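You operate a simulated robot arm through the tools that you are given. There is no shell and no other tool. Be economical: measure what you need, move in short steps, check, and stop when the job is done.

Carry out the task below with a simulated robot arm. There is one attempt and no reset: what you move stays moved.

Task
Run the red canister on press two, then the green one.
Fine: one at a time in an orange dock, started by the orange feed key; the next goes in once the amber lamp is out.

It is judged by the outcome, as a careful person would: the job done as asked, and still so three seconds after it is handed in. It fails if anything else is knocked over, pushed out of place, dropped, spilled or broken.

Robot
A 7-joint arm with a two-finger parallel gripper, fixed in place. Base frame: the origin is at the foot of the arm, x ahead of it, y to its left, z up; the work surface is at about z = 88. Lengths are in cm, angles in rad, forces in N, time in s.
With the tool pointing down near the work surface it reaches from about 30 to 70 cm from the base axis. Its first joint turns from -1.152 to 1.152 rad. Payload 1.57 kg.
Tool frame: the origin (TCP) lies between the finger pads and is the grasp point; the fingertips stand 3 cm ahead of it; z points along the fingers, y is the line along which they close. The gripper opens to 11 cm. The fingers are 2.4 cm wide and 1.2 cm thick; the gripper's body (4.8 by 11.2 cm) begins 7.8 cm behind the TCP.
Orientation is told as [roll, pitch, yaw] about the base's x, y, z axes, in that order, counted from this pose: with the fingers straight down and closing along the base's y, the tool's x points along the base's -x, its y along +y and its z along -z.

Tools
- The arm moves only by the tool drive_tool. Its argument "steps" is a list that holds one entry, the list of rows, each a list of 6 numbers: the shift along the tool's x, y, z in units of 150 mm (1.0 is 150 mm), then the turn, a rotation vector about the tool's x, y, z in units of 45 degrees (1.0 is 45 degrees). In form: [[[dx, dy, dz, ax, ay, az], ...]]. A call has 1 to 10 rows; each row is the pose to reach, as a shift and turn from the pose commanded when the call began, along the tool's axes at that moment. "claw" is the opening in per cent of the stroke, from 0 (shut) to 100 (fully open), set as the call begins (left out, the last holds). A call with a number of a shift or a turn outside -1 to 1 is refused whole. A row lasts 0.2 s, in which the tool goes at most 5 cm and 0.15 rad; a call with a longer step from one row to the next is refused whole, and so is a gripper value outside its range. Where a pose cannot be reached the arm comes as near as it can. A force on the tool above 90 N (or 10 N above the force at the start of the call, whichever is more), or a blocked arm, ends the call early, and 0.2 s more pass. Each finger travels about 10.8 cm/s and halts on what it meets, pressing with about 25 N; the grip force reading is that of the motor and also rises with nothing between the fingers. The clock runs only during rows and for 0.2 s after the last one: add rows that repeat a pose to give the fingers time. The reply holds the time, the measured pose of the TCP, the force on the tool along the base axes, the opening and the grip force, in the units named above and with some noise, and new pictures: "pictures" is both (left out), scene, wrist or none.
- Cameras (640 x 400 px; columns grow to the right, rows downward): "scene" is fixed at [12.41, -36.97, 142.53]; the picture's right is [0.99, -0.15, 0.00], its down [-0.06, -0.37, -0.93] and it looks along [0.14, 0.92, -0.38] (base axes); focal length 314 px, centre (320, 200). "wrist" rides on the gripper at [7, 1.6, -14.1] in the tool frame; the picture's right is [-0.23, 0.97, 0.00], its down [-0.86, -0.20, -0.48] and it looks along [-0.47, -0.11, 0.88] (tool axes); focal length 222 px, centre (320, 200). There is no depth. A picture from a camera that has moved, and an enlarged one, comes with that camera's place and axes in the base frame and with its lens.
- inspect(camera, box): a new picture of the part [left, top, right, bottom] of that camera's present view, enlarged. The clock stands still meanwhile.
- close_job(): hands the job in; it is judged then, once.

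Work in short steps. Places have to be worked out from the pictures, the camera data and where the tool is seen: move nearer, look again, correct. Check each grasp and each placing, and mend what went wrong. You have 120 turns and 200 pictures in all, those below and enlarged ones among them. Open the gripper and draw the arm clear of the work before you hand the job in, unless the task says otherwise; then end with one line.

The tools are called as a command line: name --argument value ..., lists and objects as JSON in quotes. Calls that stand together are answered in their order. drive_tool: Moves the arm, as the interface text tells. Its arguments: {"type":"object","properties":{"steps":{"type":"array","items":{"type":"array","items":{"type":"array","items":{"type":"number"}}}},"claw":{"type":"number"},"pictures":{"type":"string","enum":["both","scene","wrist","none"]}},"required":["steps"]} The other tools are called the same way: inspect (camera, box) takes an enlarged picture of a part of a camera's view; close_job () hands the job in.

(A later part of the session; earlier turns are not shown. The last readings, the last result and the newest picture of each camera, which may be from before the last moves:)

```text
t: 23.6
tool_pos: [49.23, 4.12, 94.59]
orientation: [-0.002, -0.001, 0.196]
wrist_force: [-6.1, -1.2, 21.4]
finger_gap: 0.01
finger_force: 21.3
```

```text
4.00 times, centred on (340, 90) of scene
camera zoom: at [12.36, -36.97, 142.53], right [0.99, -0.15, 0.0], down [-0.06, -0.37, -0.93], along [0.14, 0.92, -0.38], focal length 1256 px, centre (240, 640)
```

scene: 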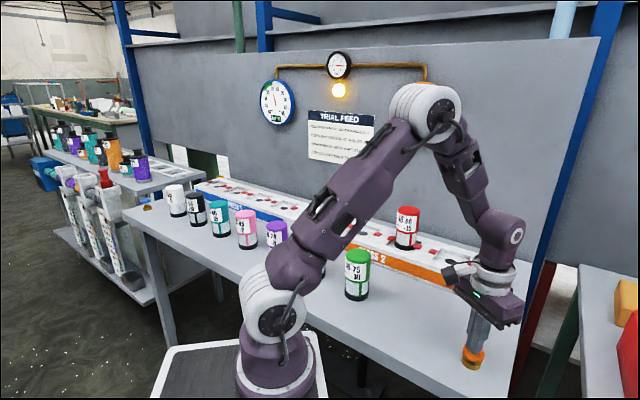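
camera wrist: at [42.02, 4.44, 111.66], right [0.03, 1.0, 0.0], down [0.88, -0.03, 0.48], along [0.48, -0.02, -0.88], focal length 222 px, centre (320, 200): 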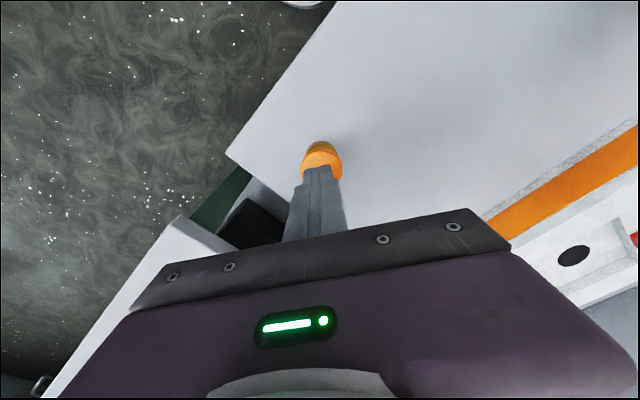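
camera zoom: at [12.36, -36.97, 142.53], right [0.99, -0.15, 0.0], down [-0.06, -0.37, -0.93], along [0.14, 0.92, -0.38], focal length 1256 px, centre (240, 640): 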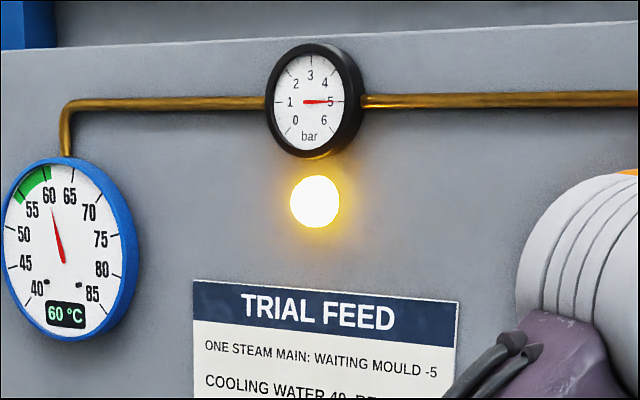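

The amber lamp is lit, so the feed has started. I rise off the key and wait, with a view of the press-two dial.

drive_tool --steps '[[[0, 0, -0.1, 0, 0, 0], [0, 0, -0.3, 0, 0, 0], [0, 0, -0.6, 0, 0, 0], [0, 0, -0.9, 0, 0, 0], [0, 0, -1.0, 0, 0, 0]]]' --pictures "scene"

inspect --camera "scene" --box '[260, 40, 460, 150]'

```text
t: 24.8
tool_pos: [49.24, 4.16, 109.53]
orientation: [-0.001, 0.0, 0.198]
wrist_force: [-0.8, 0.1, 0.1]
finger_gap: 0.01
finger_force: 21.4
```

scene: 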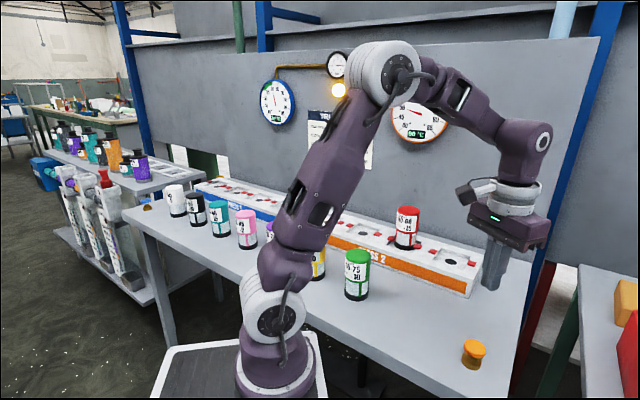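

```text
3.20 times, centred on (360, 95) of scene
camera zoom: at [12.4, -36.97, 142.53], right [0.99, -0.15, 0.0], down [-0.06, -0.37, -0.93], along [0.14, 0.92, -0.38], focal length 1005 px, centre (192, 536)
```

zoom: 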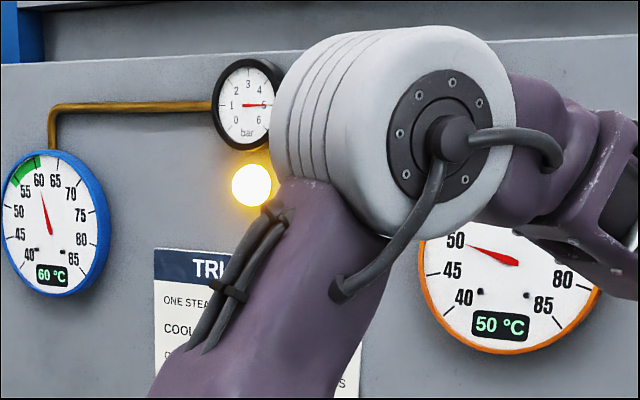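

Lamp lit; press 2 still reads 50 °C. While waiting I move toward green at height and open the gripper.

drive_tool --steps '[[[0.08, 0.17, -0.04, 0, 0, -0.15], [0.16, 0.34, -0.08, 0, 0, -0.3], [0.24, 0.52, -0.12, 0, 0, -0.45], [0.32, 0.7, -0.16, 0, 0, -0.6], [0.408, 0.88, -0.2, 0, 0, -0.75], [0.408, 0.88, -0.2, 0, 0, -0.75]]]' --claw 100

```text
t: 26.2
tool_pos: [40.55, 16.1, 112.43]
orientation: [0.001, 0.0, 0.787]
wrist_force: [0.3, -0.9, 0.0]
finger_gap: 11.0
finger_force: 0.1
camera wrist: at [34.55, 12.37, 126.7], right [-0.53, 0.85, 0.0], down [0.75, 0.46, 0.48], along [0.41, 0.25, -0.88], focal length 222 px, centre (320, 200)
```

scene: 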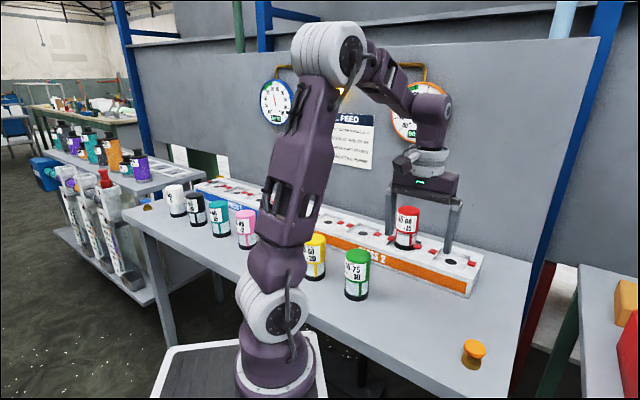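
wrist: 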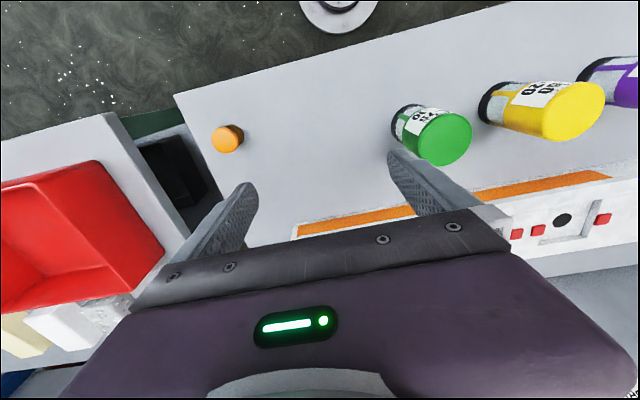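

Green is at about (31.7, 27.8). I move above it, then check the lamp.

drive_tool --steps '[[[-0.03, 0.24, 0, 0, 0, 0], [-0.065, 0.49, 0, 0, 0, 0], [-0.1, 0.74, 0, 0, 0, 0], [-0.132, 0.971, 0, 0, 0, 0], [-0.132, 0.971, 0, 0, 0, 0]]]'

inspect --camera "scene" --box '[260, 40, 460, 150]'

```text
t: 27.4
tool_pos: [31.48, 27.37, 112.34]
orientation: [-0.001, 0.0, 0.786]
wrist_force: [-0.1, 0.3, -0.8]
finger_gap: 11.02
finger_force: 0.0
camera wrist: at [25.4, 23.73, 126.58], right [-0.53, 0.85, 0.0], down [0.75, 0.46, 0.48], along [0.41, 0.25, -0.88], focal length 222 px, centre (320, 200)
```

scene: 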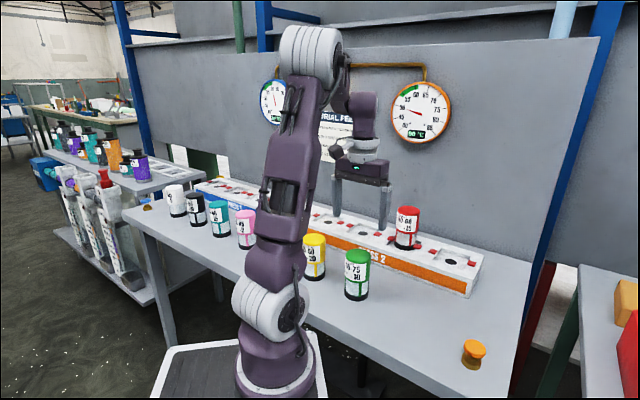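
wrist: 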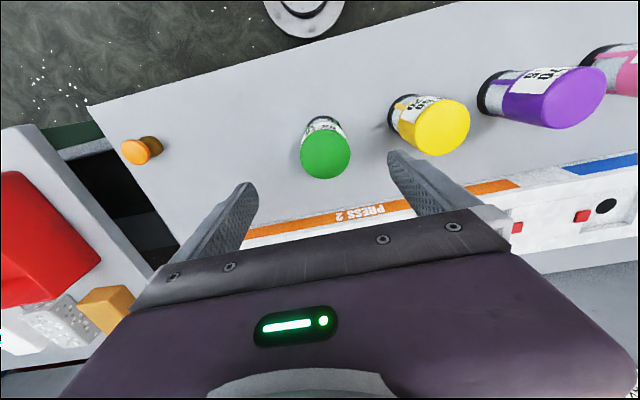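

```text
3.20 times, centred on (360, 95) of scene
camera zoom: at [12.41, -36.97, 142.53], right [0.99, -0.15, 0.0], down [-0.06, -0.37, -0.93], along [0.14, 0.92, -0.38], focal length 1005 px, centre (192, 536)
```

zoom: 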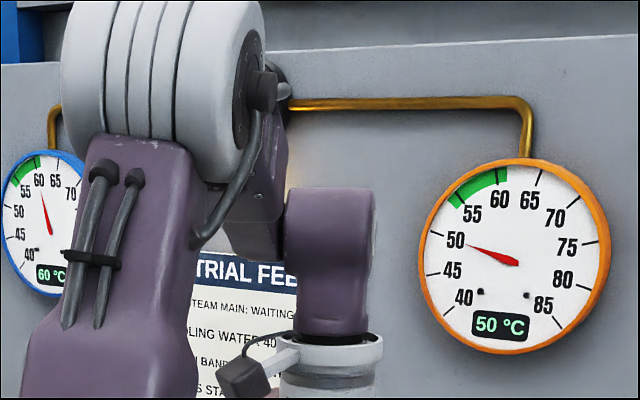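

Lamp is hidden, press 2 still 50 °C so the cycle is running. Green is at about (31.3, 27.7), so I descend around it.

drive_tool --steps '[[[0, 0.024, 0.25, 0, 0, 0], [0, 0.024, 0.5, 0, 0, 0], [0, 0.024, 0.75, 0, 0, 0], [0, 0.024, 0.9, 0, 0, 0], [0, 0.024, 1.0, 0, 0, 0]]]'

```text
t: 28.6
tool_pos: [31.41, 27.8, 97.46]
orientation: [-0.001, -0.001, 0.787]
wrist_force: [-0.2, -0.1, 0.2]
finger_gap: 11.01
finger_force: 0.1
camera wrist: at [25.41, 24.07, 111.64], right [-0.53, 0.85, 0.0], down [0.75, 0.46, 0.48], along [0.41, 0.25, -0.88], focal length 222 px, centre (320, 200)
```

scene: 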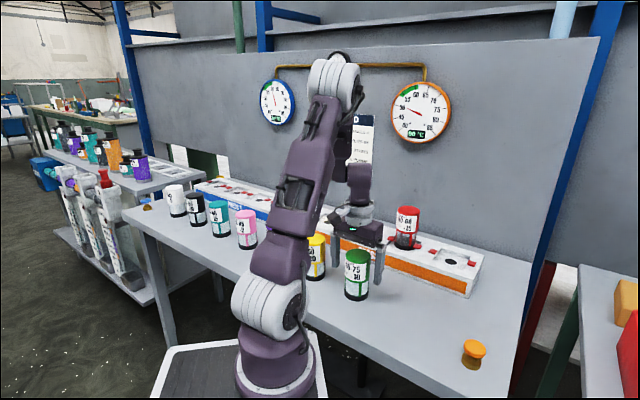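
wrist: 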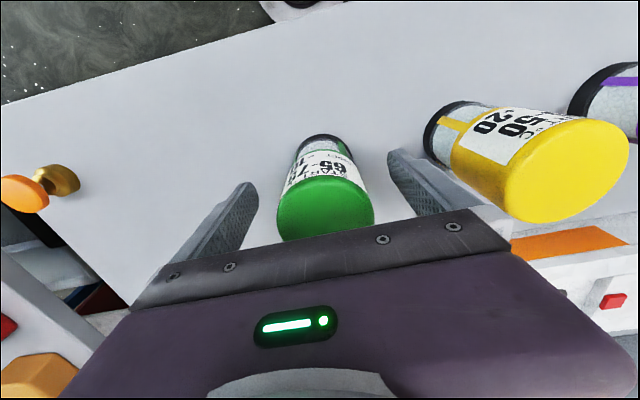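

Green is between the fingers. I shift slightly, lower 2.2 cm for a lower grip (better reach at the dock), then close without lifting.

drive_tool --steps '[[[0.018, 0, 0.08, 0, 0, 0], [0.018, 0, 0.145, 0, 0, 0], [0.018, 0, 0.145, 0, 0, 0]]]' --pictures "none"

drive_tool --steps '[[[0, 0, 0, 0, 0, 0], [0, 0, 0, 0, 0, 0], [0, 0, 0, 0, 0, 0], [0, 0, 0, 0, 0, 0], [0, 0, 0, 0, 0, 0]]]' --claw 0

inspect --camera "scene" --box '[260, 40, 460, 150]'

```text
t: 29.4
tool_pos: [31.15, 27.73, 95.4]
orientation: [-0.001, -0.001, 0.786]
wrist_force: [0.7, 0.1, -0.4]
finger_gap: 10.99
finger_force: 0.1
```

```text
t: 30.6
tool_pos: [31.2, 27.55, 95.37]
orientation: [0.001, 0.001, 0.785]
wrist_force: [-0.6, 0.1, 0.8]
finger_gap: 6.33
finger_force: 25.1
camera wrist: at [25.19, 23.9, 109.6], right [-0.53, 0.85, 0.0], down [0.75, 0.46, 0.48], along [0.41, 0.25, -0.88], focal length 222 px, centre (320, 200)
```

scene: 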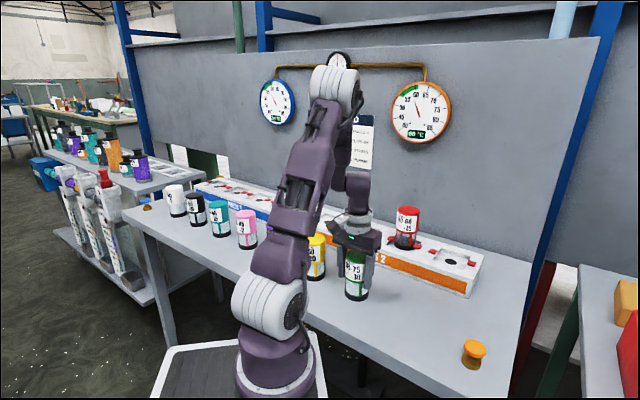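
wrist: 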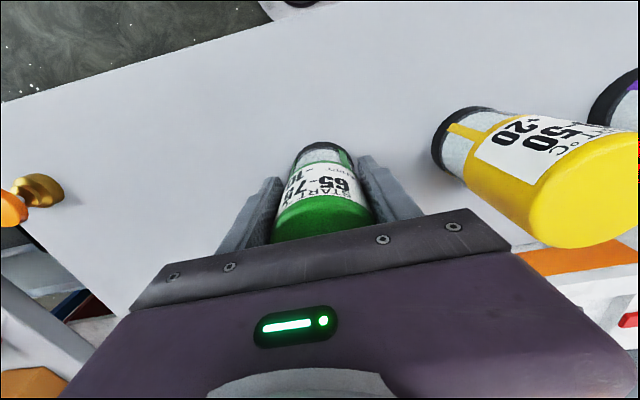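

```text
3.20 times, centred on (360, 95) of scene
camera zoom: at [12.41, -36.97, 142.53], right [0.99, -0.15, 0.0], down [-0.06, -0.37, -0.93], along [0.14, 0.92, -0.38], focal length 1005 px, centre (192, 536)
```

zoom: 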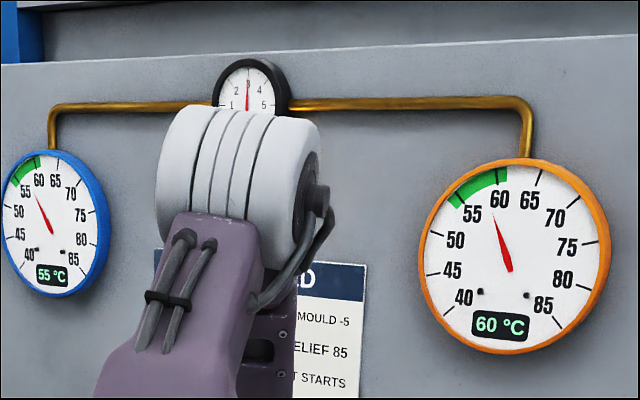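

Press 1 reads 55, press 2 is climbing (60). Green is gripped at 6.33 cm; I lift it and keep it clear until the lamp is out.

drive_tool --steps '[[[0, 0, -0.2, 0, 0, 0], [0, 0, -0.5, 0, 0, 0], [0, 0, -0.8, 0, 0, 0], [0, 0, -0.9, 0, 0, 0]]]' --pictures "wrist"

drive_tool --steps '[[[-0.1, 0.06, 0, 0, 0, 0], [-0.3, 0.15, 0, 0, 0, 0], [-0.5, 0.24, 0, 0, 0, 0], [-0.7, 0.33, 0, 0, 0, 0], [-0.8, 0.37, 0, 0, 0, 0]]]'

inspect --camera "scene" --box '[260, 40, 460, 150]'

```text
t: 31.6
tool_pos: [31.25, 27.64, 109.01]
orientation: [0.0, 0.0, 0.786]
wrist_force: [-0.5, -1.5, -1.9]
finger_gap: 6.28
finger_force: 24.6
camera wrist: at [25.19, 23.93, 123.08], right [-0.53, 0.85, 0.0], down [0.75, 0.46, 0.48], along [0.41, 0.25, -0.88], focal length 222 px, centre (320, 200)
```

wrist: 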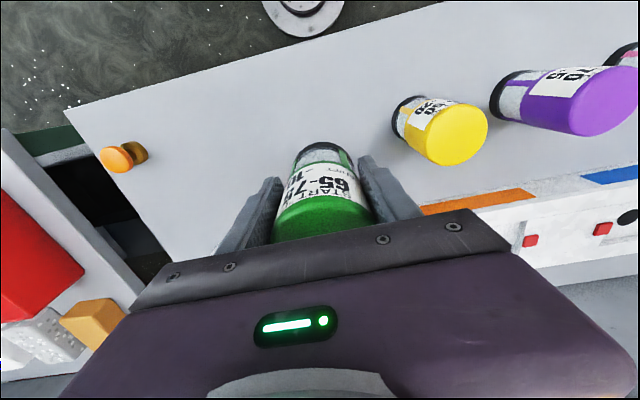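

```text
t: 32.8
tool_pos: [36.04, 40.13, 108.73]
orientation: [0.002, 0.0, 0.786]
wrist_force: [0.0, -0.2, -2.6]
finger_gap: 6.26
finger_force: 25.1
camera wrist: at [29.95, 36.43, 122.85], right [-0.53, 0.85, 0.0], down [0.75, 0.46, 0.48], along [0.41, 0.25, -0.88], focal length 222 px, centre (320, 200)
```

scene: 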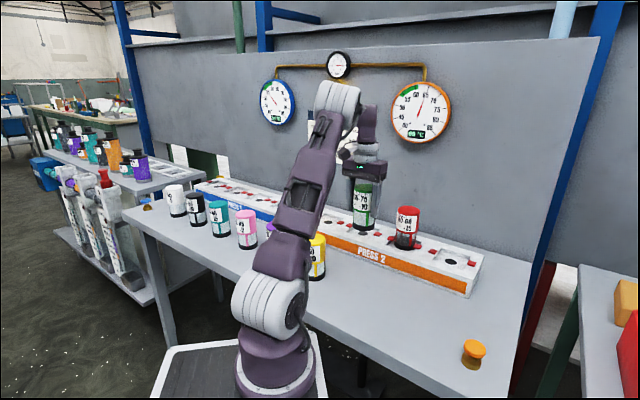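
wrist: 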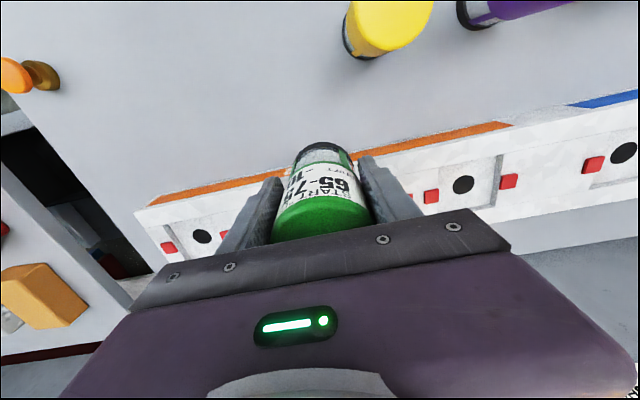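

```text
3.20 times, centred on (360, 95) of scene
camera zoom: at [12.41, -36.97, 142.53], right [0.99, -0.15, 0.0], down [-0.06, -0.37, -0.93], along [0.14, 0.92, -0.38], focal length 1005 px, centre (192, 536)
```

zoom: 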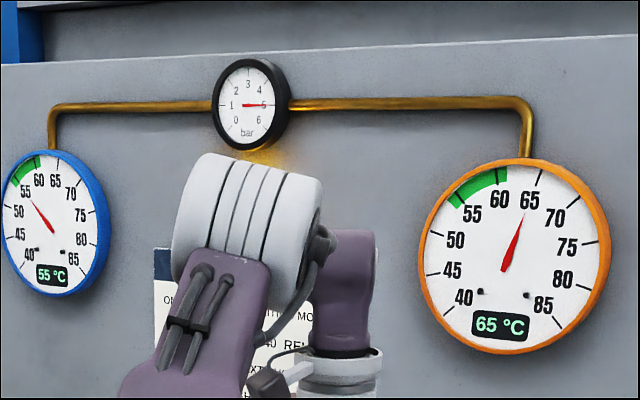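

Press 2 reads 65 °C but an amber glow remains under the gauge. I hold still for two seconds.

drive_tool --steps '[[[0, 0, 0, 0, 0, 0], [0, 0, 0, 0, 0, 0], [0, 0, 0, 0, 0, 0], [0, 0, 0, 0, 0, 0], [0, 0, 0, 0, 0, 0], [0, 0, 0, 0, 0, 0], [0, 0, 0, 0, 0, 0], [0, 0, 0, 0, 0, 0], [0, 0, 0, 0, 0, 0], [0, 0, 0, 0, 0, 0]]]' --pictures "none"

inspect --camera "scene" --box '[260, 40, 460, 150]'

inspect --camera "scene" --box '[320, 170, 490, 290]'

```text
t: 35.0
tool_pos: [36.05, 40.06, 108.66]
orientation: [0.001, 0.0, 0.785]
wrist_force: [-0.6, 0.0, -3.1]
finger_gap: 6.29
finger_force: 25.8
```

```text
3.20 times, centred on (360, 95) of scene
camera zoom: at [12.41, -36.97, 142.53], right [0.99, -0.15, 0.0], down [-0.06, -0.37, -0.93], along [0.14, 0.92, -0.38], focal length 1005 px, centre (192, 536)
```

zoom: 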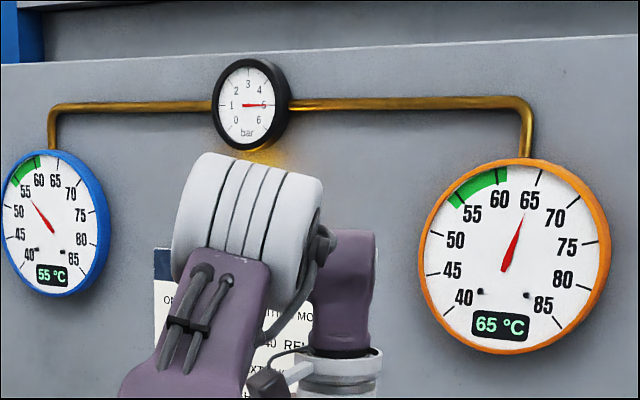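

```text
3.33 times, centred on (405, 230) of scene
camera zoom: at [12.41, -36.97, 142.53], right [0.99, -0.15, 0.0], down [-0.06, -0.37, -0.93], along [0.14, 0.92, -0.38], focal length 1047 px, centre (37, 100)
```

zoom: 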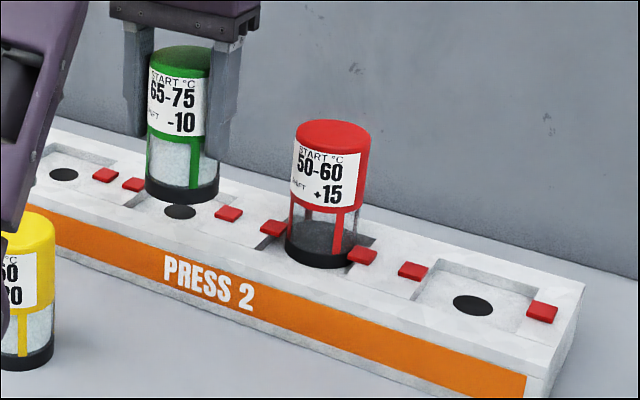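

Red is clamped and visibly emptied, with the glow still on. I wait another two seconds.

drive_tool --steps '[[[0, 0, 0, 0, 0, 0], [0, 0, 0, 0, 0, 0], [0, 0, 0, 0, 0, 0], [0, 0, 0, 0, 0, 0], [0, 0, 0, 0, 0, 0], [0, 0, 0, 0, 0, 0], [0, 0, 0, 0, 0, 0], [0, 0, 0, 0, 0, 0], [0, 0, 0, 0, 0, 0], [0, 0, 0, 0, 0, 0]]]' --pictures "none"

inspect --camera "scene" --box '[260, 40, 460, 150]'

```text
t: 37.2
tool_pos: [36.03, 40.09, 108.71]
orientation: [-0.002, -0.001, 0.785]
wrist_force: [0.2, -0.1, -2.6]
finger_gap: 6.28
finger_force: 24.7
```

```text
3.20 times, centred on (360, 95) of scene
camera zoom: at [12.41, -36.97, 142.53], right [0.99, -0.15, 0.0], down [-0.06, -0.37, -0.93], along [0.14, 0.92, -0.38], focal length 1005 px, centre (192, 536)
```

zoom: 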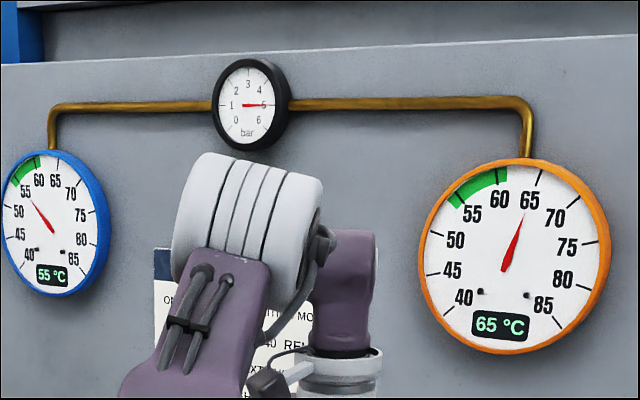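

The glow is gone, so the lamp is out, with press 2 at 65 °C (within green's 65–75). I bring green over dock 3, lowering to z≈104.3 on the way to stay within reach.

drive_tool --steps '[[[-0.12, 0.06, 0.06, 0, 0, 0], [-0.28, 0.14, 0.14, 0, 0, 0], [-0.44, 0.22, 0.22, 0, 0, 0], [-0.58, 0.29, 0.29, 0, 0, 0], [-0.65, 0.332, 0.29, 0, 0, 0], [-0.65, 0.332, 0.29, 0, 0, 0]]]'

inspect --camera "scene" --box '[320, 190, 420, 260]'

```text
t: 38.6
tool_pos: [38.43, 49.35, 104.23]
orientation: [-0.01, 0.013, 0.803]
wrist_force: [-0.2, -0.2, -2.5]
finger_gap: 6.28
finger_force: 25.4
out of reach, approached as far as the arm can: row 4, 5, 6
camera wrist: at [32.53, 45.81, 118.43], right [-0.54, 0.84, -0.01], down [0.74, 0.49, 0.47], along [0.4, 0.24, -0.88], focal length 222 px, centre (320, 200)
```

scene: 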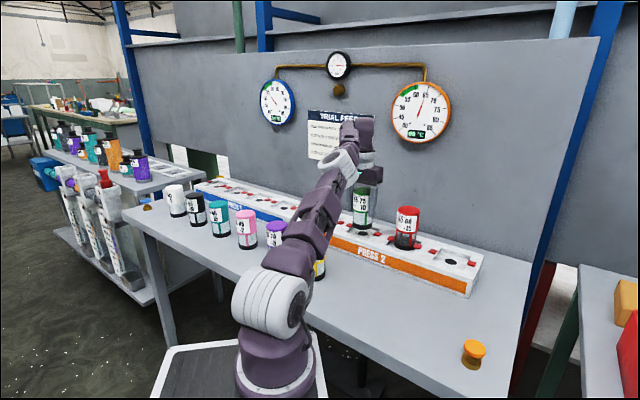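
wrist: 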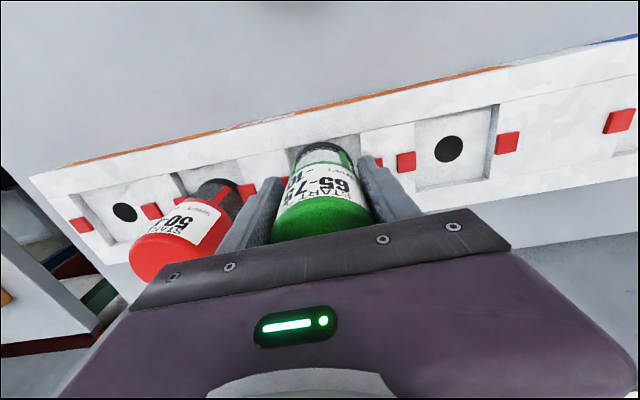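

```text
5.71 times, centred on (370, 225) of scene
camera zoom: at [12.41, -36.97, 142.53], right [0.99, -0.15, 0.0], down [-0.06, -0.37, -0.93], along [0.14, 0.92, -0.38], focal length 1794 px, centre (34, 57)
```

zoom: 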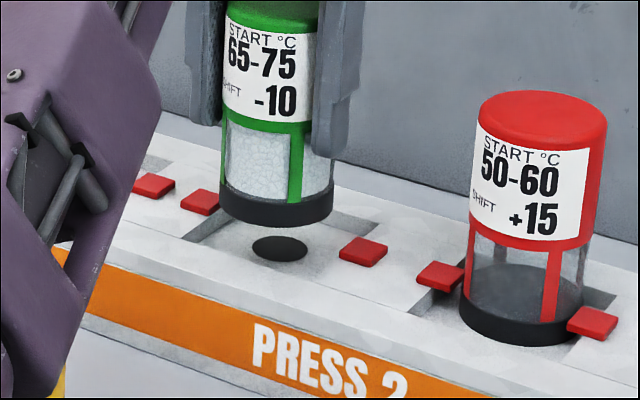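

Lamp confirmed out. I'm about 2.7 cm short radially, so I lower 1.1 cm and step outward.

drive_tool --steps '[[[0, 0, 0.07, 0, 0, 0], [-0.05, 0.005, 0.07, 0, 0, 0], [-0.1, 0.01, 0.07, 0, 0, 0], [-0.14, 0.013, 0.07, 0, 0, 0], [-0.14, 0.013, 0.07, 0, 0, 0]]]'

inspect --camera "scene" --box '[320, 190, 420, 260]'

```text
t: 39.8
tool_pos: [39.04, 49.91, 103.27]
orientation: [0.0, -0.001, 0.785]
wrist_force: [-1.4, 0.1, -1.9]
finger_gap: 6.24
finger_force: 25.3
out of reach, approached as far as the arm can: row 3, 4, 5
camera wrist: at [32.95, 46.21, 117.46], right [-0.53, 0.85, 0.0], down [0.75, 0.46, 0.48], along [0.41, 0.25, -0.88], focal length 222 px, centre (320, 200)
```

scene: 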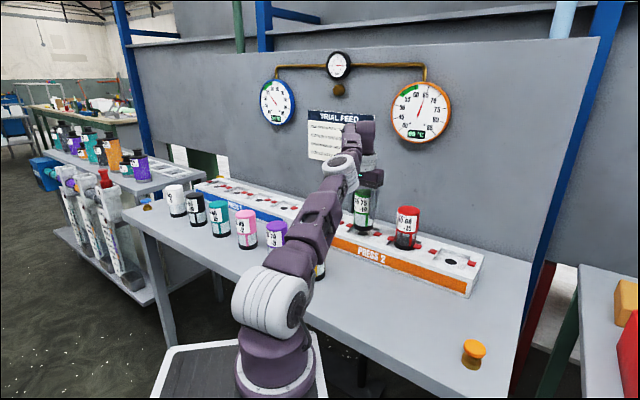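
wrist: 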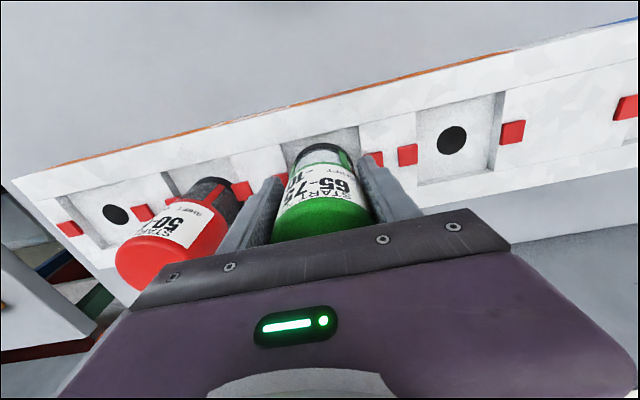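

```text
5.71 times, centred on (370, 225) of scene
camera zoom: at [12.41, -36.97, 142.53], right [0.99, -0.15, 0.0], down [-0.06, -0.37, -0.93], along [0.14, 0.92, -0.38], focal length 1794 px, centre (34, 57)
```

zoom: 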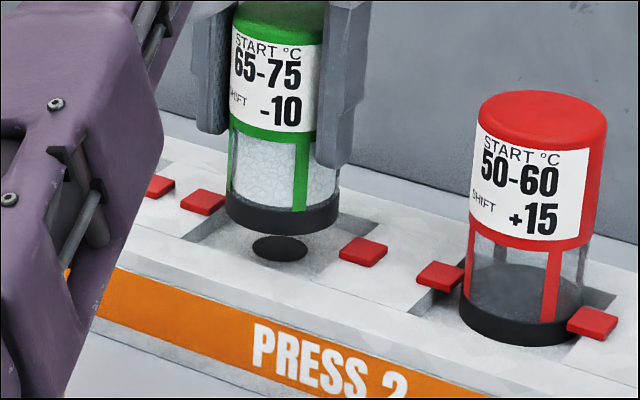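

It moves closer with each try. I repeat with small outward steps.

drive_tool --steps '[[[-0.03, 0.003, 0.01, 0, 0, 0], [-0.06, 0.007, 0.02, 0, 0, 0], [-0.09, 0.01, 0.02, 0, 0, 0], [-0.12, 0.013, 0.02, 0, 0, 0], [-0.12, 0.013, 0.02, 0, 0, 0]]]' --pictures "none"

inspect --camera "scene" --box '[320, 190, 420, 260]'

```text
t: 41.0
tool_pos: [39.48, 49.71, 102.86]
orientation: [0.001, -0.001, 0.786]
wrist_force: [-0.6, -0.3, -2.1]
finger_gap: 6.26
finger_force: 25.6
out of reach, approached as far as the arm can: row 1, 2, 3, 4, 5
```

```text
5.71 times, centred on (370, 225) of scene
camera zoom: at [12.41, -36.97, 142.53], right [0.99, -0.15, 0.0], down [-0.06, -0.37, -0.93], along [0.14, 0.92, -0.38], focal length 1794 px, centre (34, 57)
```

zoom: 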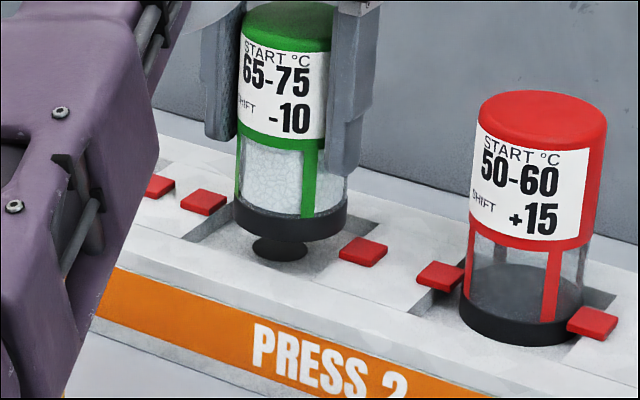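

It still stalls at radius ~63.5. I try with the yaw turned slightly outward to the arm's azimuth, which suits a round canister.

drive_tool --steps '[[[-0.03, 0.01, 0, 0, 0, -0.06], [-0.06, 0.025, 0, 0, 0, -0.12], [-0.09, 0.035, 0, 0, 0, -0.15], [-0.12, 0.046, 0, 0, 0, -0.15], [-0.12, 0.046, 0, 0, 0, -0.15]]]' --pictures "wrist"

inspect --camera "scene" --box '[320, 190, 420, 260]'

```text
t: 42.2
tool_pos: [39.3, 49.89, 102.86]
orientation: [0.001, -0.001, 0.904]
wrist_force: [-0.1, 0.5, -2.5]
finger_gap: 6.27
finger_force: 24.8
out of reach, approached as far as the arm can: row 1, 2, 3, 4, 5
camera wrist: at [33.73, 45.49, 117.07], right [-0.62, 0.78, 0.0], down [0.69, 0.55, 0.48], along [0.37, 0.3, -0.88], focal length 222 px, centre (320, 200)
```

wrist: 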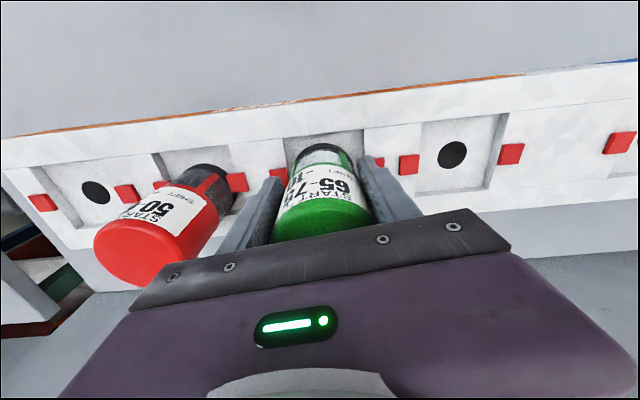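

```text
5.71 times, centred on (370, 225) of scene
camera zoom: at [12.41, -36.97, 142.53], right [0.99, -0.15, 0.0], down [-0.06, -0.37, -0.93], along [0.14, 0.92, -0.38], focal length 1794 px, centre (34, 57)
```

zoom: 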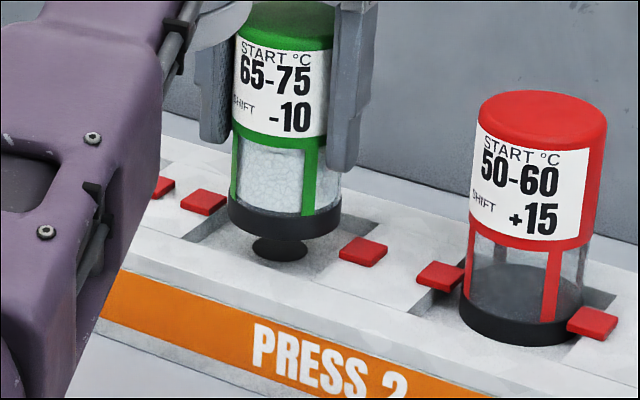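

The wrist's reach is the limit here; a small outward tilt helped with red. I tilt about 0.07 rad outward while raising slightly.

drive_tool --steps '[[[0, 0, -0.04, 0, -0.03, 0], [-0.04, 0.005, -0.04, 0, -0.06, 0], [-0.08, 0.01, -0.04, 0, -0.09, 0], [-0.116, 0.015, -0.04, 0, -0.09, 0], [-0.116, 0.015, -0.04, 0, -0.09, 0]]]' --pictures "none"

inspect --camera "scene" --box '[320, 190, 420, 260]'

```text
t: 43.4
tool_pos: [40.25, 51.27, 103.58]
orientation: [-0.002, -0.074, 0.905]
wrist_force: [-0.2, 0.2, -1.7]
finger_gap: 6.23
finger_force: 24.9
out of reach, approached as far as the arm can: row 4
```

```text
5.71 times, centred on (370, 225) of scene
camera zoom: at [12.41, -36.97, 142.53], right [0.99, -0.15, 0.0], down [-0.06, -0.37, -0.93], along [0.14, 0.92, -0.38], focal length 1794 px, centre (34, 57)
```

zoom: 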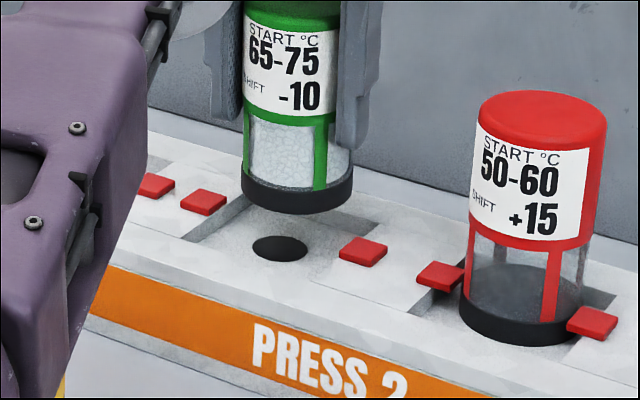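

That works: TCP (40.25, 51.27). Now I lower 1 cm while taking out most of the tilt.

drive_tool --steps '[[[0, 0, 0.02, 0, 0.02, 0], [0, 0, 0.04, 0, 0.04, 0], [0, 0, 0.06, 0, 0.06, 0], [0, 0, 0.07, 0, 0.08, 0], [0, 0, 0.07, 0, 0.08, 0]]]' --pictures "none"

inspect --camera "scene" --box '[320, 190, 420, 260]'

```text
t: 44.6
tool_pos: [39.62, 50.03, 102.48]
orientation: [0.0, -0.006, 0.905]
wrist_force: [0.1, 0.4, -2.1]
finger_gap: 6.24
finger_force: 25.2
out of reach, approached as far as the arm can: row 1, 2, 3, 4, 5
```

```text
5.71 times, centred on (370, 225) of scene
camera zoom: at [12.41, -36.97, 142.53], right [0.99, -0.15, 0.0], down [-0.06, -0.37, -0.93], along [0.14, 0.92, -0.38], focal length 1794 px, centre (34, 57)
```

zoom: 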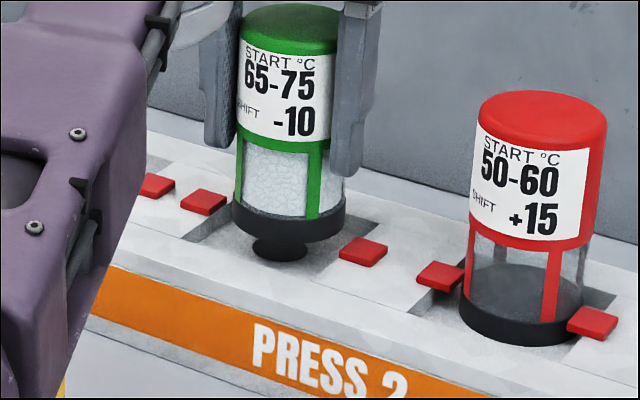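

Upright falls short here, but a slight tilt (~3°) reaches. I raise a little, tilt 0.055 rad, and move so that the canister's foot is centred on the pocket.

drive_tool --steps '[[[0, 0, -0.04, 0, 0, 0], [-0.02, 0.01, -0.05, 0, -0.03, 0], [-0.05, 0.015, -0.05, 0, -0.05, 0], [-0.071, 0.02, -0.05, 0, -0.07, 0], [-0.071, 0.02, -0.05, 0, -0.07, 0]]]' --pictures "none"

inspect --camera "scene" --box '[320, 190, 420, 260]'

```text
t: 45.8
tool_pos: [40.06, 51.08, 103.22]
orientation: [-0.001, -0.061, 0.902]
wrist_force: [-0.4, 0.7, -2.4]
finger_gap: 6.26
finger_force: 25.0
```

```text
5.71 times, centred on (370, 225) of scene
camera zoom: at [12.41, -36.97, 142.53], right [0.99, -0.15, 0.0], down [-0.06, -0.37, -0.93], along [0.14, 0.92, -0.38], focal length 1794 px, centre (34, 57)
```

zoom: 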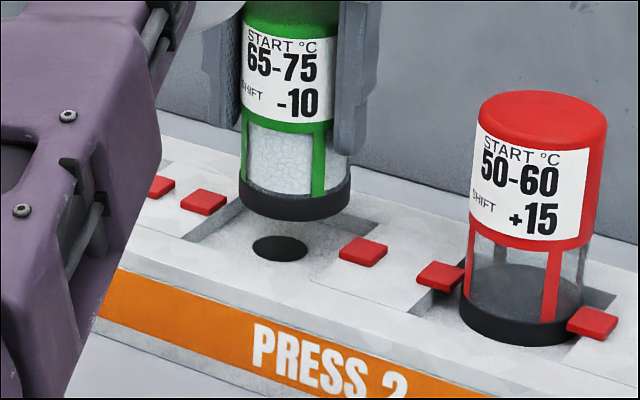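

Reached with only 3.5° tilt. I lower 1.8 cm straight down into the pocket.

drive_tool --steps '[[[0.002, 0, 0.04, 0, 0, 0], [0.004, 0, 0.08, 0, 0, 0], [0.007, 0, 0.12, 0, 0.01, 0], [0.007, 0, 0.12, 0, 0.01, 0]]]' --pictures "wrist"

inspect --camera "scene" --box '[320, 190, 420, 260]'

```text
t: 46.8
tool_pos: [40.05, 51.01, 101.54]
orientation: [-0.002, -0.054, 0.902]
wrist_force: [-0.3, 0.2, -2.4]
finger_gap: 6.2
finger_force: 25.2
camera wrist: at [34.02, 46.06, 115.36], right [-0.62, 0.78, 0.01], down [0.67, 0.53, 0.52], along [0.4, 0.34, -0.85], focal length 222 px, centre (320, 200)
```

wrist: 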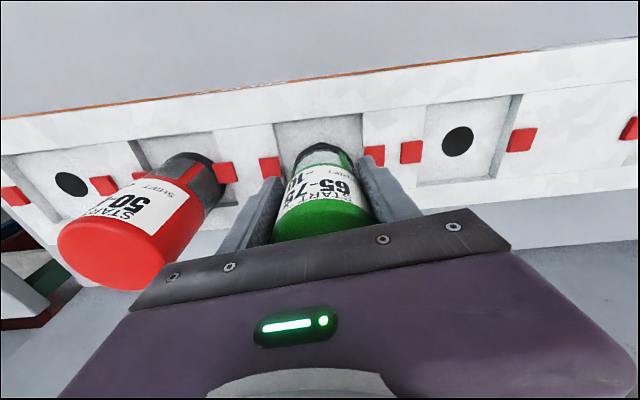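

```text
5.71 times, centred on (370, 225) of scene
camera zoom: at [12.41, -36.97, 142.53], right [0.99, -0.15, 0.0], down [-0.06, -0.37, -0.93], along [0.14, 0.92, -0.38], focal length 1794 px, centre (34, 57)
```

zoom: 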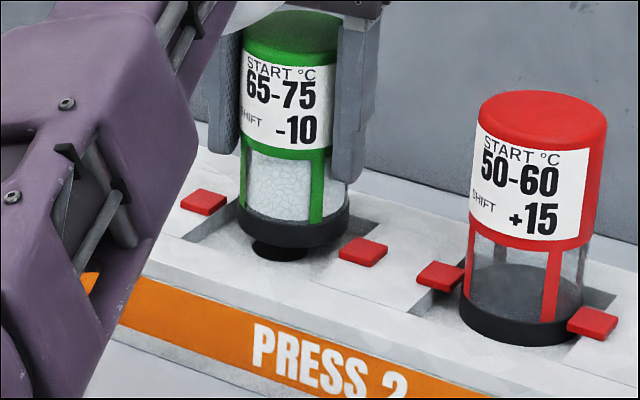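

On track. I lower the last ~1 cm gently and let the contact tell.

drive_tool --steps '[[[0.001, 0, 0.02, 0, 0, 0], [0.002, 0, 0.04, 0, 0.01, 0], [0.003, 0, 0.055, 0, 0.015, 0], [0.004, 0, 0.07, 0, 0.02, 0]]]' --pictures "none"

inspect --camera "scene" --box '[320, 190, 420, 260]'

```text
t: 47.8
tool_pos: [39.91, 51.04, 100.6]
orientation: [-0.001, -0.043, 0.905]
wrist_force: [-8.0, -6.6, 30.5]
finger_gap: 6.19
finger_force: 25.2
```

```text
5.71 times, centred on (370, 225) of scene
camera zoom: at [12.34, -37.04, 142.52], right [0.99, -0.15, 0.0], down [-0.06, -0.37, -0.93], along [0.14, 0.92, -0.38], focal length 1794 px, centre (34, 57)
```

zoom: 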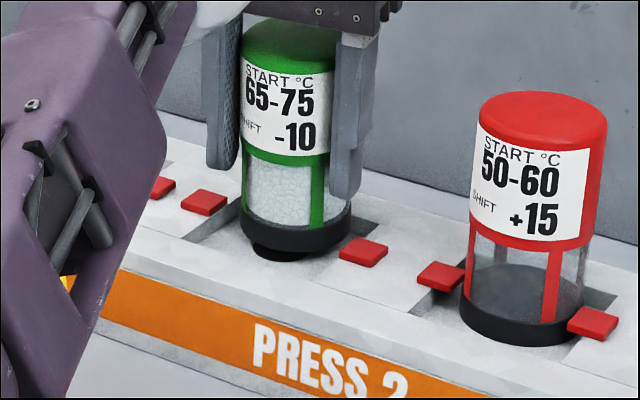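

30 N of contact at TCP z = 100.6, consistent with the floor (92.95) and the tilted lower edge. I check the pocket from the wrist before letting go.

inspect --camera "wrist" --box '[240, 90, 420, 200]'

inspect --camera "scene" --box '[345, 215, 385, 243]'

```text
3.56 times, centred on (330, 145) of wrist
camera zoom: at [34.04, 46.22, 114.49], right [-0.62, 0.78, 0.01], down [0.67, 0.53, 0.51], along [0.4, 0.33, -0.86], focal length 790 px, centre (284, 396)
```

zoom: 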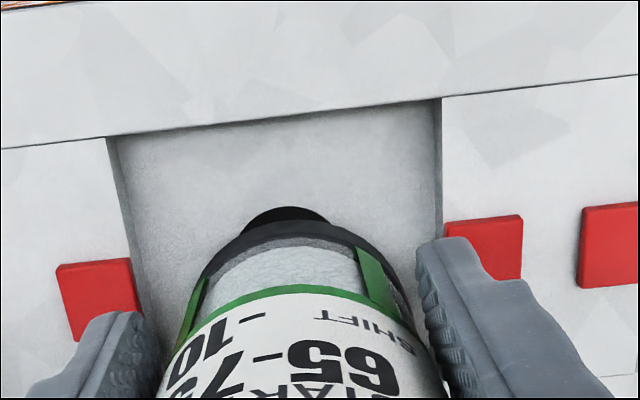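

```text
14.29 times, centred on (365, 229) of scene
camera zoom: at [12.34, -37.04, 142.52], right [0.99, -0.15, 0.0], down [-0.06, -0.37, -0.93], along [0.14, 0.92, -0.38], focal length 4485 px, centre (-323, -214)
```

zoom: 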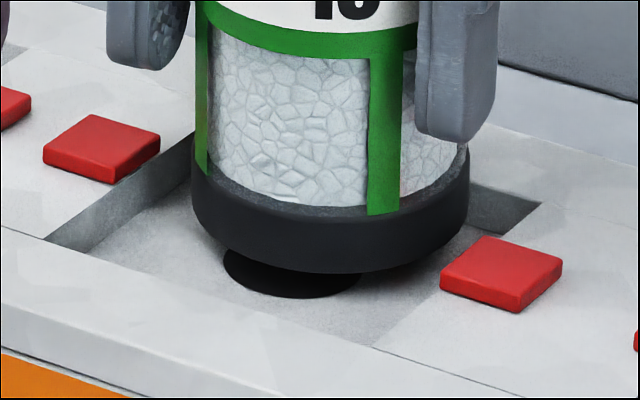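

Working the rays through, the canister sits about 1.3 cm outward of the TCP in the grip, so its foot is resting on the pocket's back rim. I lift it, take out the tilt, and draw inward to (39.6, 50.0).

drive_tool --steps '[[[0, 0, -0.07, 0, 0, 0], [0, 0, -0.15, 0, 0, 0], [0.03, -0.013, -0.15, 0, 0.025, 0], [0.065, -0.026, -0.15, 0, 0.05, 0], [0.065, -0.026, -0.15, 0, 0.05, 0]]]' --pictures "wrist"

inspect --camera "scene" --box '[330, 175, 410, 255]'

inspect --camera "wrist" --box '[240, 90, 420, 200]'

```text
t: 49.0
tool_pos: [39.54, 49.73, 102.77]
orientation: [0.0, 0.0, 0.902]
wrist_force: [0.0, 0.5, -2.7]
finger_gap: 6.2
finger_force: 25.1
out of reach, approached as far as the arm can: row 2, 3, 4
camera wrist: at [33.99, 45.36, 116.93], right [-0.62, 0.78, 0.0], down [0.69, 0.55, 0.48], along [0.37, 0.3, -0.88], focal length 222 px, centre (320, 200)
```

wrist: 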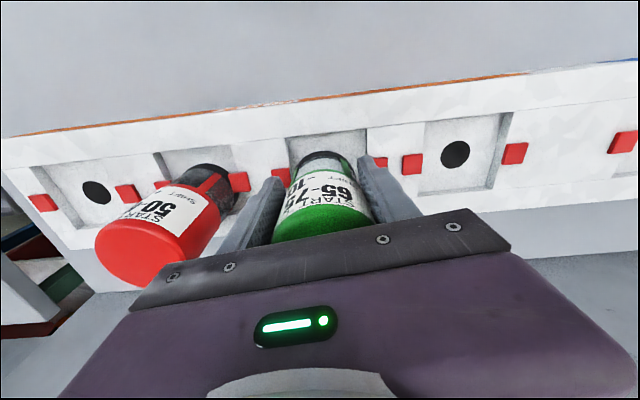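

```text
5.00 times, centred on (370, 215) of scene
camera zoom: at [12.41, -36.97, 142.53], right [0.99, -0.15, 0.0], down [-0.06, -0.37, -0.93], along [0.14, 0.92, -0.38], focal length 1570 px, centre (70, 125)
```

zoom: 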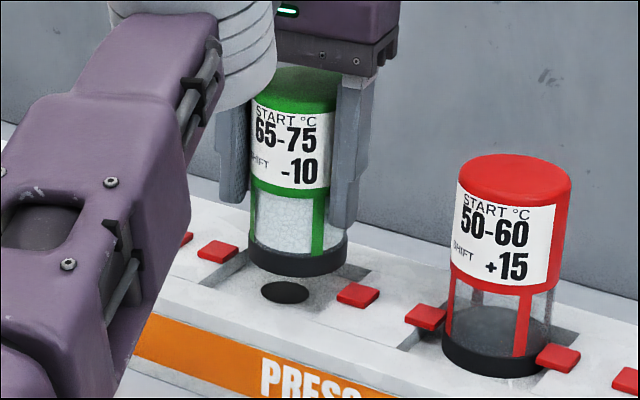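

```text
3.56 times, centred on (330, 145) of wrist
camera zoom: at [33.99, 45.36, 116.93], right [-0.62, 0.78, 0.0], down [0.69, 0.55, 0.48], along [0.37, 0.3, -0.88], focal length 790 px, centre (284, 396)
```

zoom: 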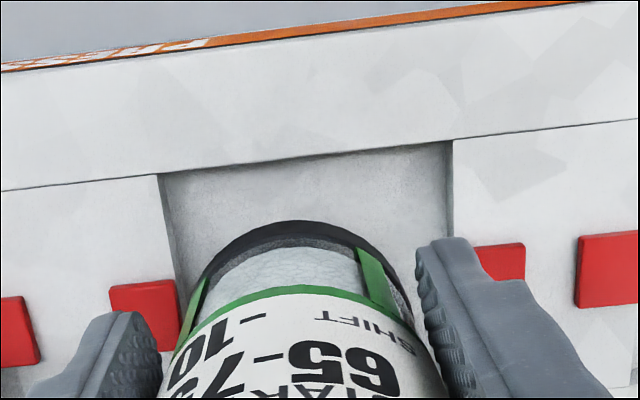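

Now both views put the canister's centre at about (40.3, 51.2), over the dock's centre. I lower straight down 2 cm and look.

drive_tool --steps '[[[0, 0, 0.05, 0, 0, 0], [-0.004, 0, 0.1, 0, 0, 0], [-0.008, 0, 0.14, 0, 0, 0], [-0.008, 0, 0.14, 0, 0, 0]]]' --pictures "none"

inspect --camera "scene" --box '[345, 210, 395, 245]'

inspect --camera "wrist" --box '[240, 90, 420, 200]'

```text
t: 50.0
tool_pos: [39.7, 50.0, 100.62]
orientation: [0.002, -0.001, 0.904]
wrist_force: [0.5, -0.4, -2.7]
finger_gap: 6.18
finger_force: 24.8
```

```text
11.43 times, centred on (370, 228) of scene
camera zoom: at [12.41, -36.97, 142.53], right [0.99, -0.15, 0.0], down [-0.06, -0.37, -0.93], along [0.14, 0.92, -0.38], focal length 3588 px, centre (-251, -114)
```

zoom: 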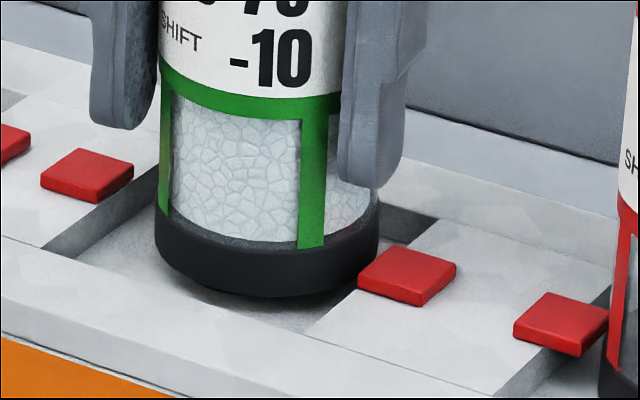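

```text
3.56 times, centred on (330, 145) of wrist
camera zoom: at [34.16, 45.73, 114.76], right [-0.62, 0.78, 0.0], down [0.69, 0.55, 0.48], along [0.37, 0.3, -0.88], focal length 790 px, centre (284, 396)
```

zoom: 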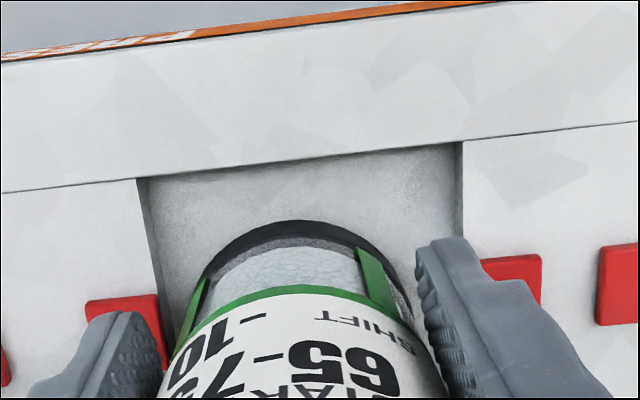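

Well centred in the pocket from both views, no contact yet. I lower gently to the floor.

drive_tool --steps '[[[0, 0, 0.02, 0, 0, 0], [0, 0, 0.04, 0, 0, 0], [0, 0, 0.055, 0, 0, 0], [0, 0, 0.07, 0, 0, 0]]]' --pictures "none"

inspect --camera "scene" --box '[345, 210, 395, 245]'

```text
t: 51.0
tool_pos: [39.86, 50.18, 99.67]
orientation: [0.0, -0.006, 0.902]
wrist_force: [0.6, 7.2, 26.3]
finger_gap: 6.15
finger_force: 25.2
```

```text
11.43 times, centred on (370, 228) of scene
camera zoom: at [12.37, -36.99, 142.53], right [0.99, -0.15, 0.0], down [-0.06, -0.37, -0.93], along [0.14, 0.92, -0.38], focal length 3588 px, centre (-251, -114)
```

zoom: 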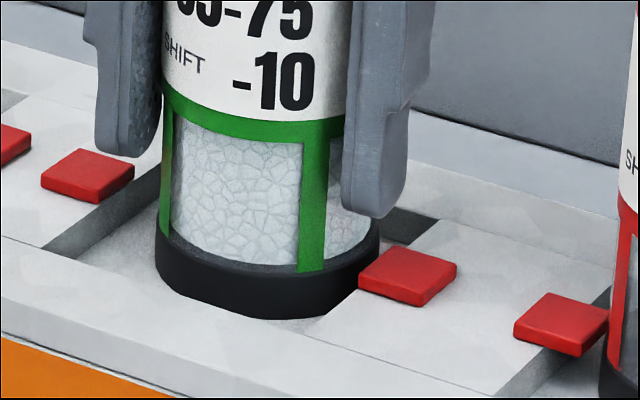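

The foot is now on the floor of the pocket (26 N). I ease up 0.2 cm, open and look.

drive_tool --steps '[[[0, 0, -0.015, 0, 0, 0], [0, 0, -0.015, 0, 0, 0], [0, 0, -0.015, 0, 0, 0], [0, 0, -0.015, 0, 0, 0]]]' --claw 90 --pictures "wrist"

inspect --camera "scene" --box '[330, 175, 410, 255]'

```text
t: 52.0
tool_pos: [39.89, 50.1, 99.64]
orientation: [0.001, 0.001, 0.901]
wrist_force: [0.3, -0.4, 0.3]
finger_gap: 9.87
finger_force: 0.1
camera wrist: at [34.29, 45.69, 113.87], right [-0.62, 0.78, 0.0], down [0.69, 0.55, 0.48], along [0.37, 0.3, -0.88], focal length 222 px, centre (320, 200)
```

wrist: 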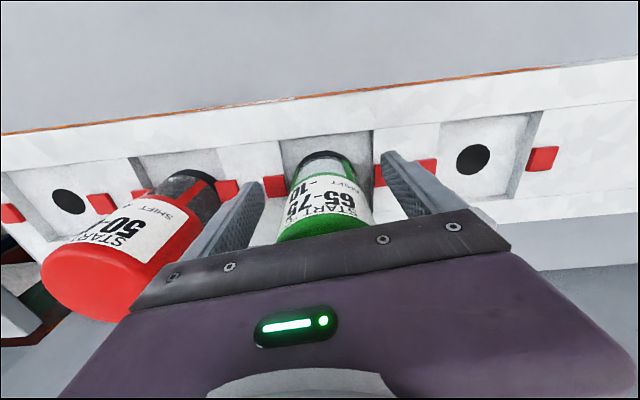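

```text
5.00 times, centred on (370, 215) of scene
camera zoom: at [12.41, -36.97, 142.53], right [0.99, -0.15, 0.0], down [-0.06, -0.37, -0.93], along [0.14, 0.92, -0.38], focal length 1570 px, centre (70, 125)
```

zoom: 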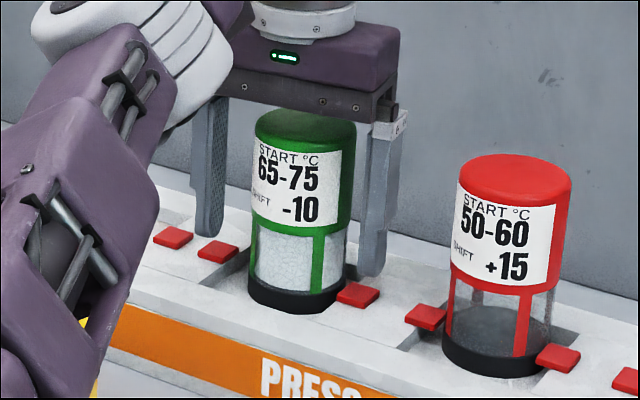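

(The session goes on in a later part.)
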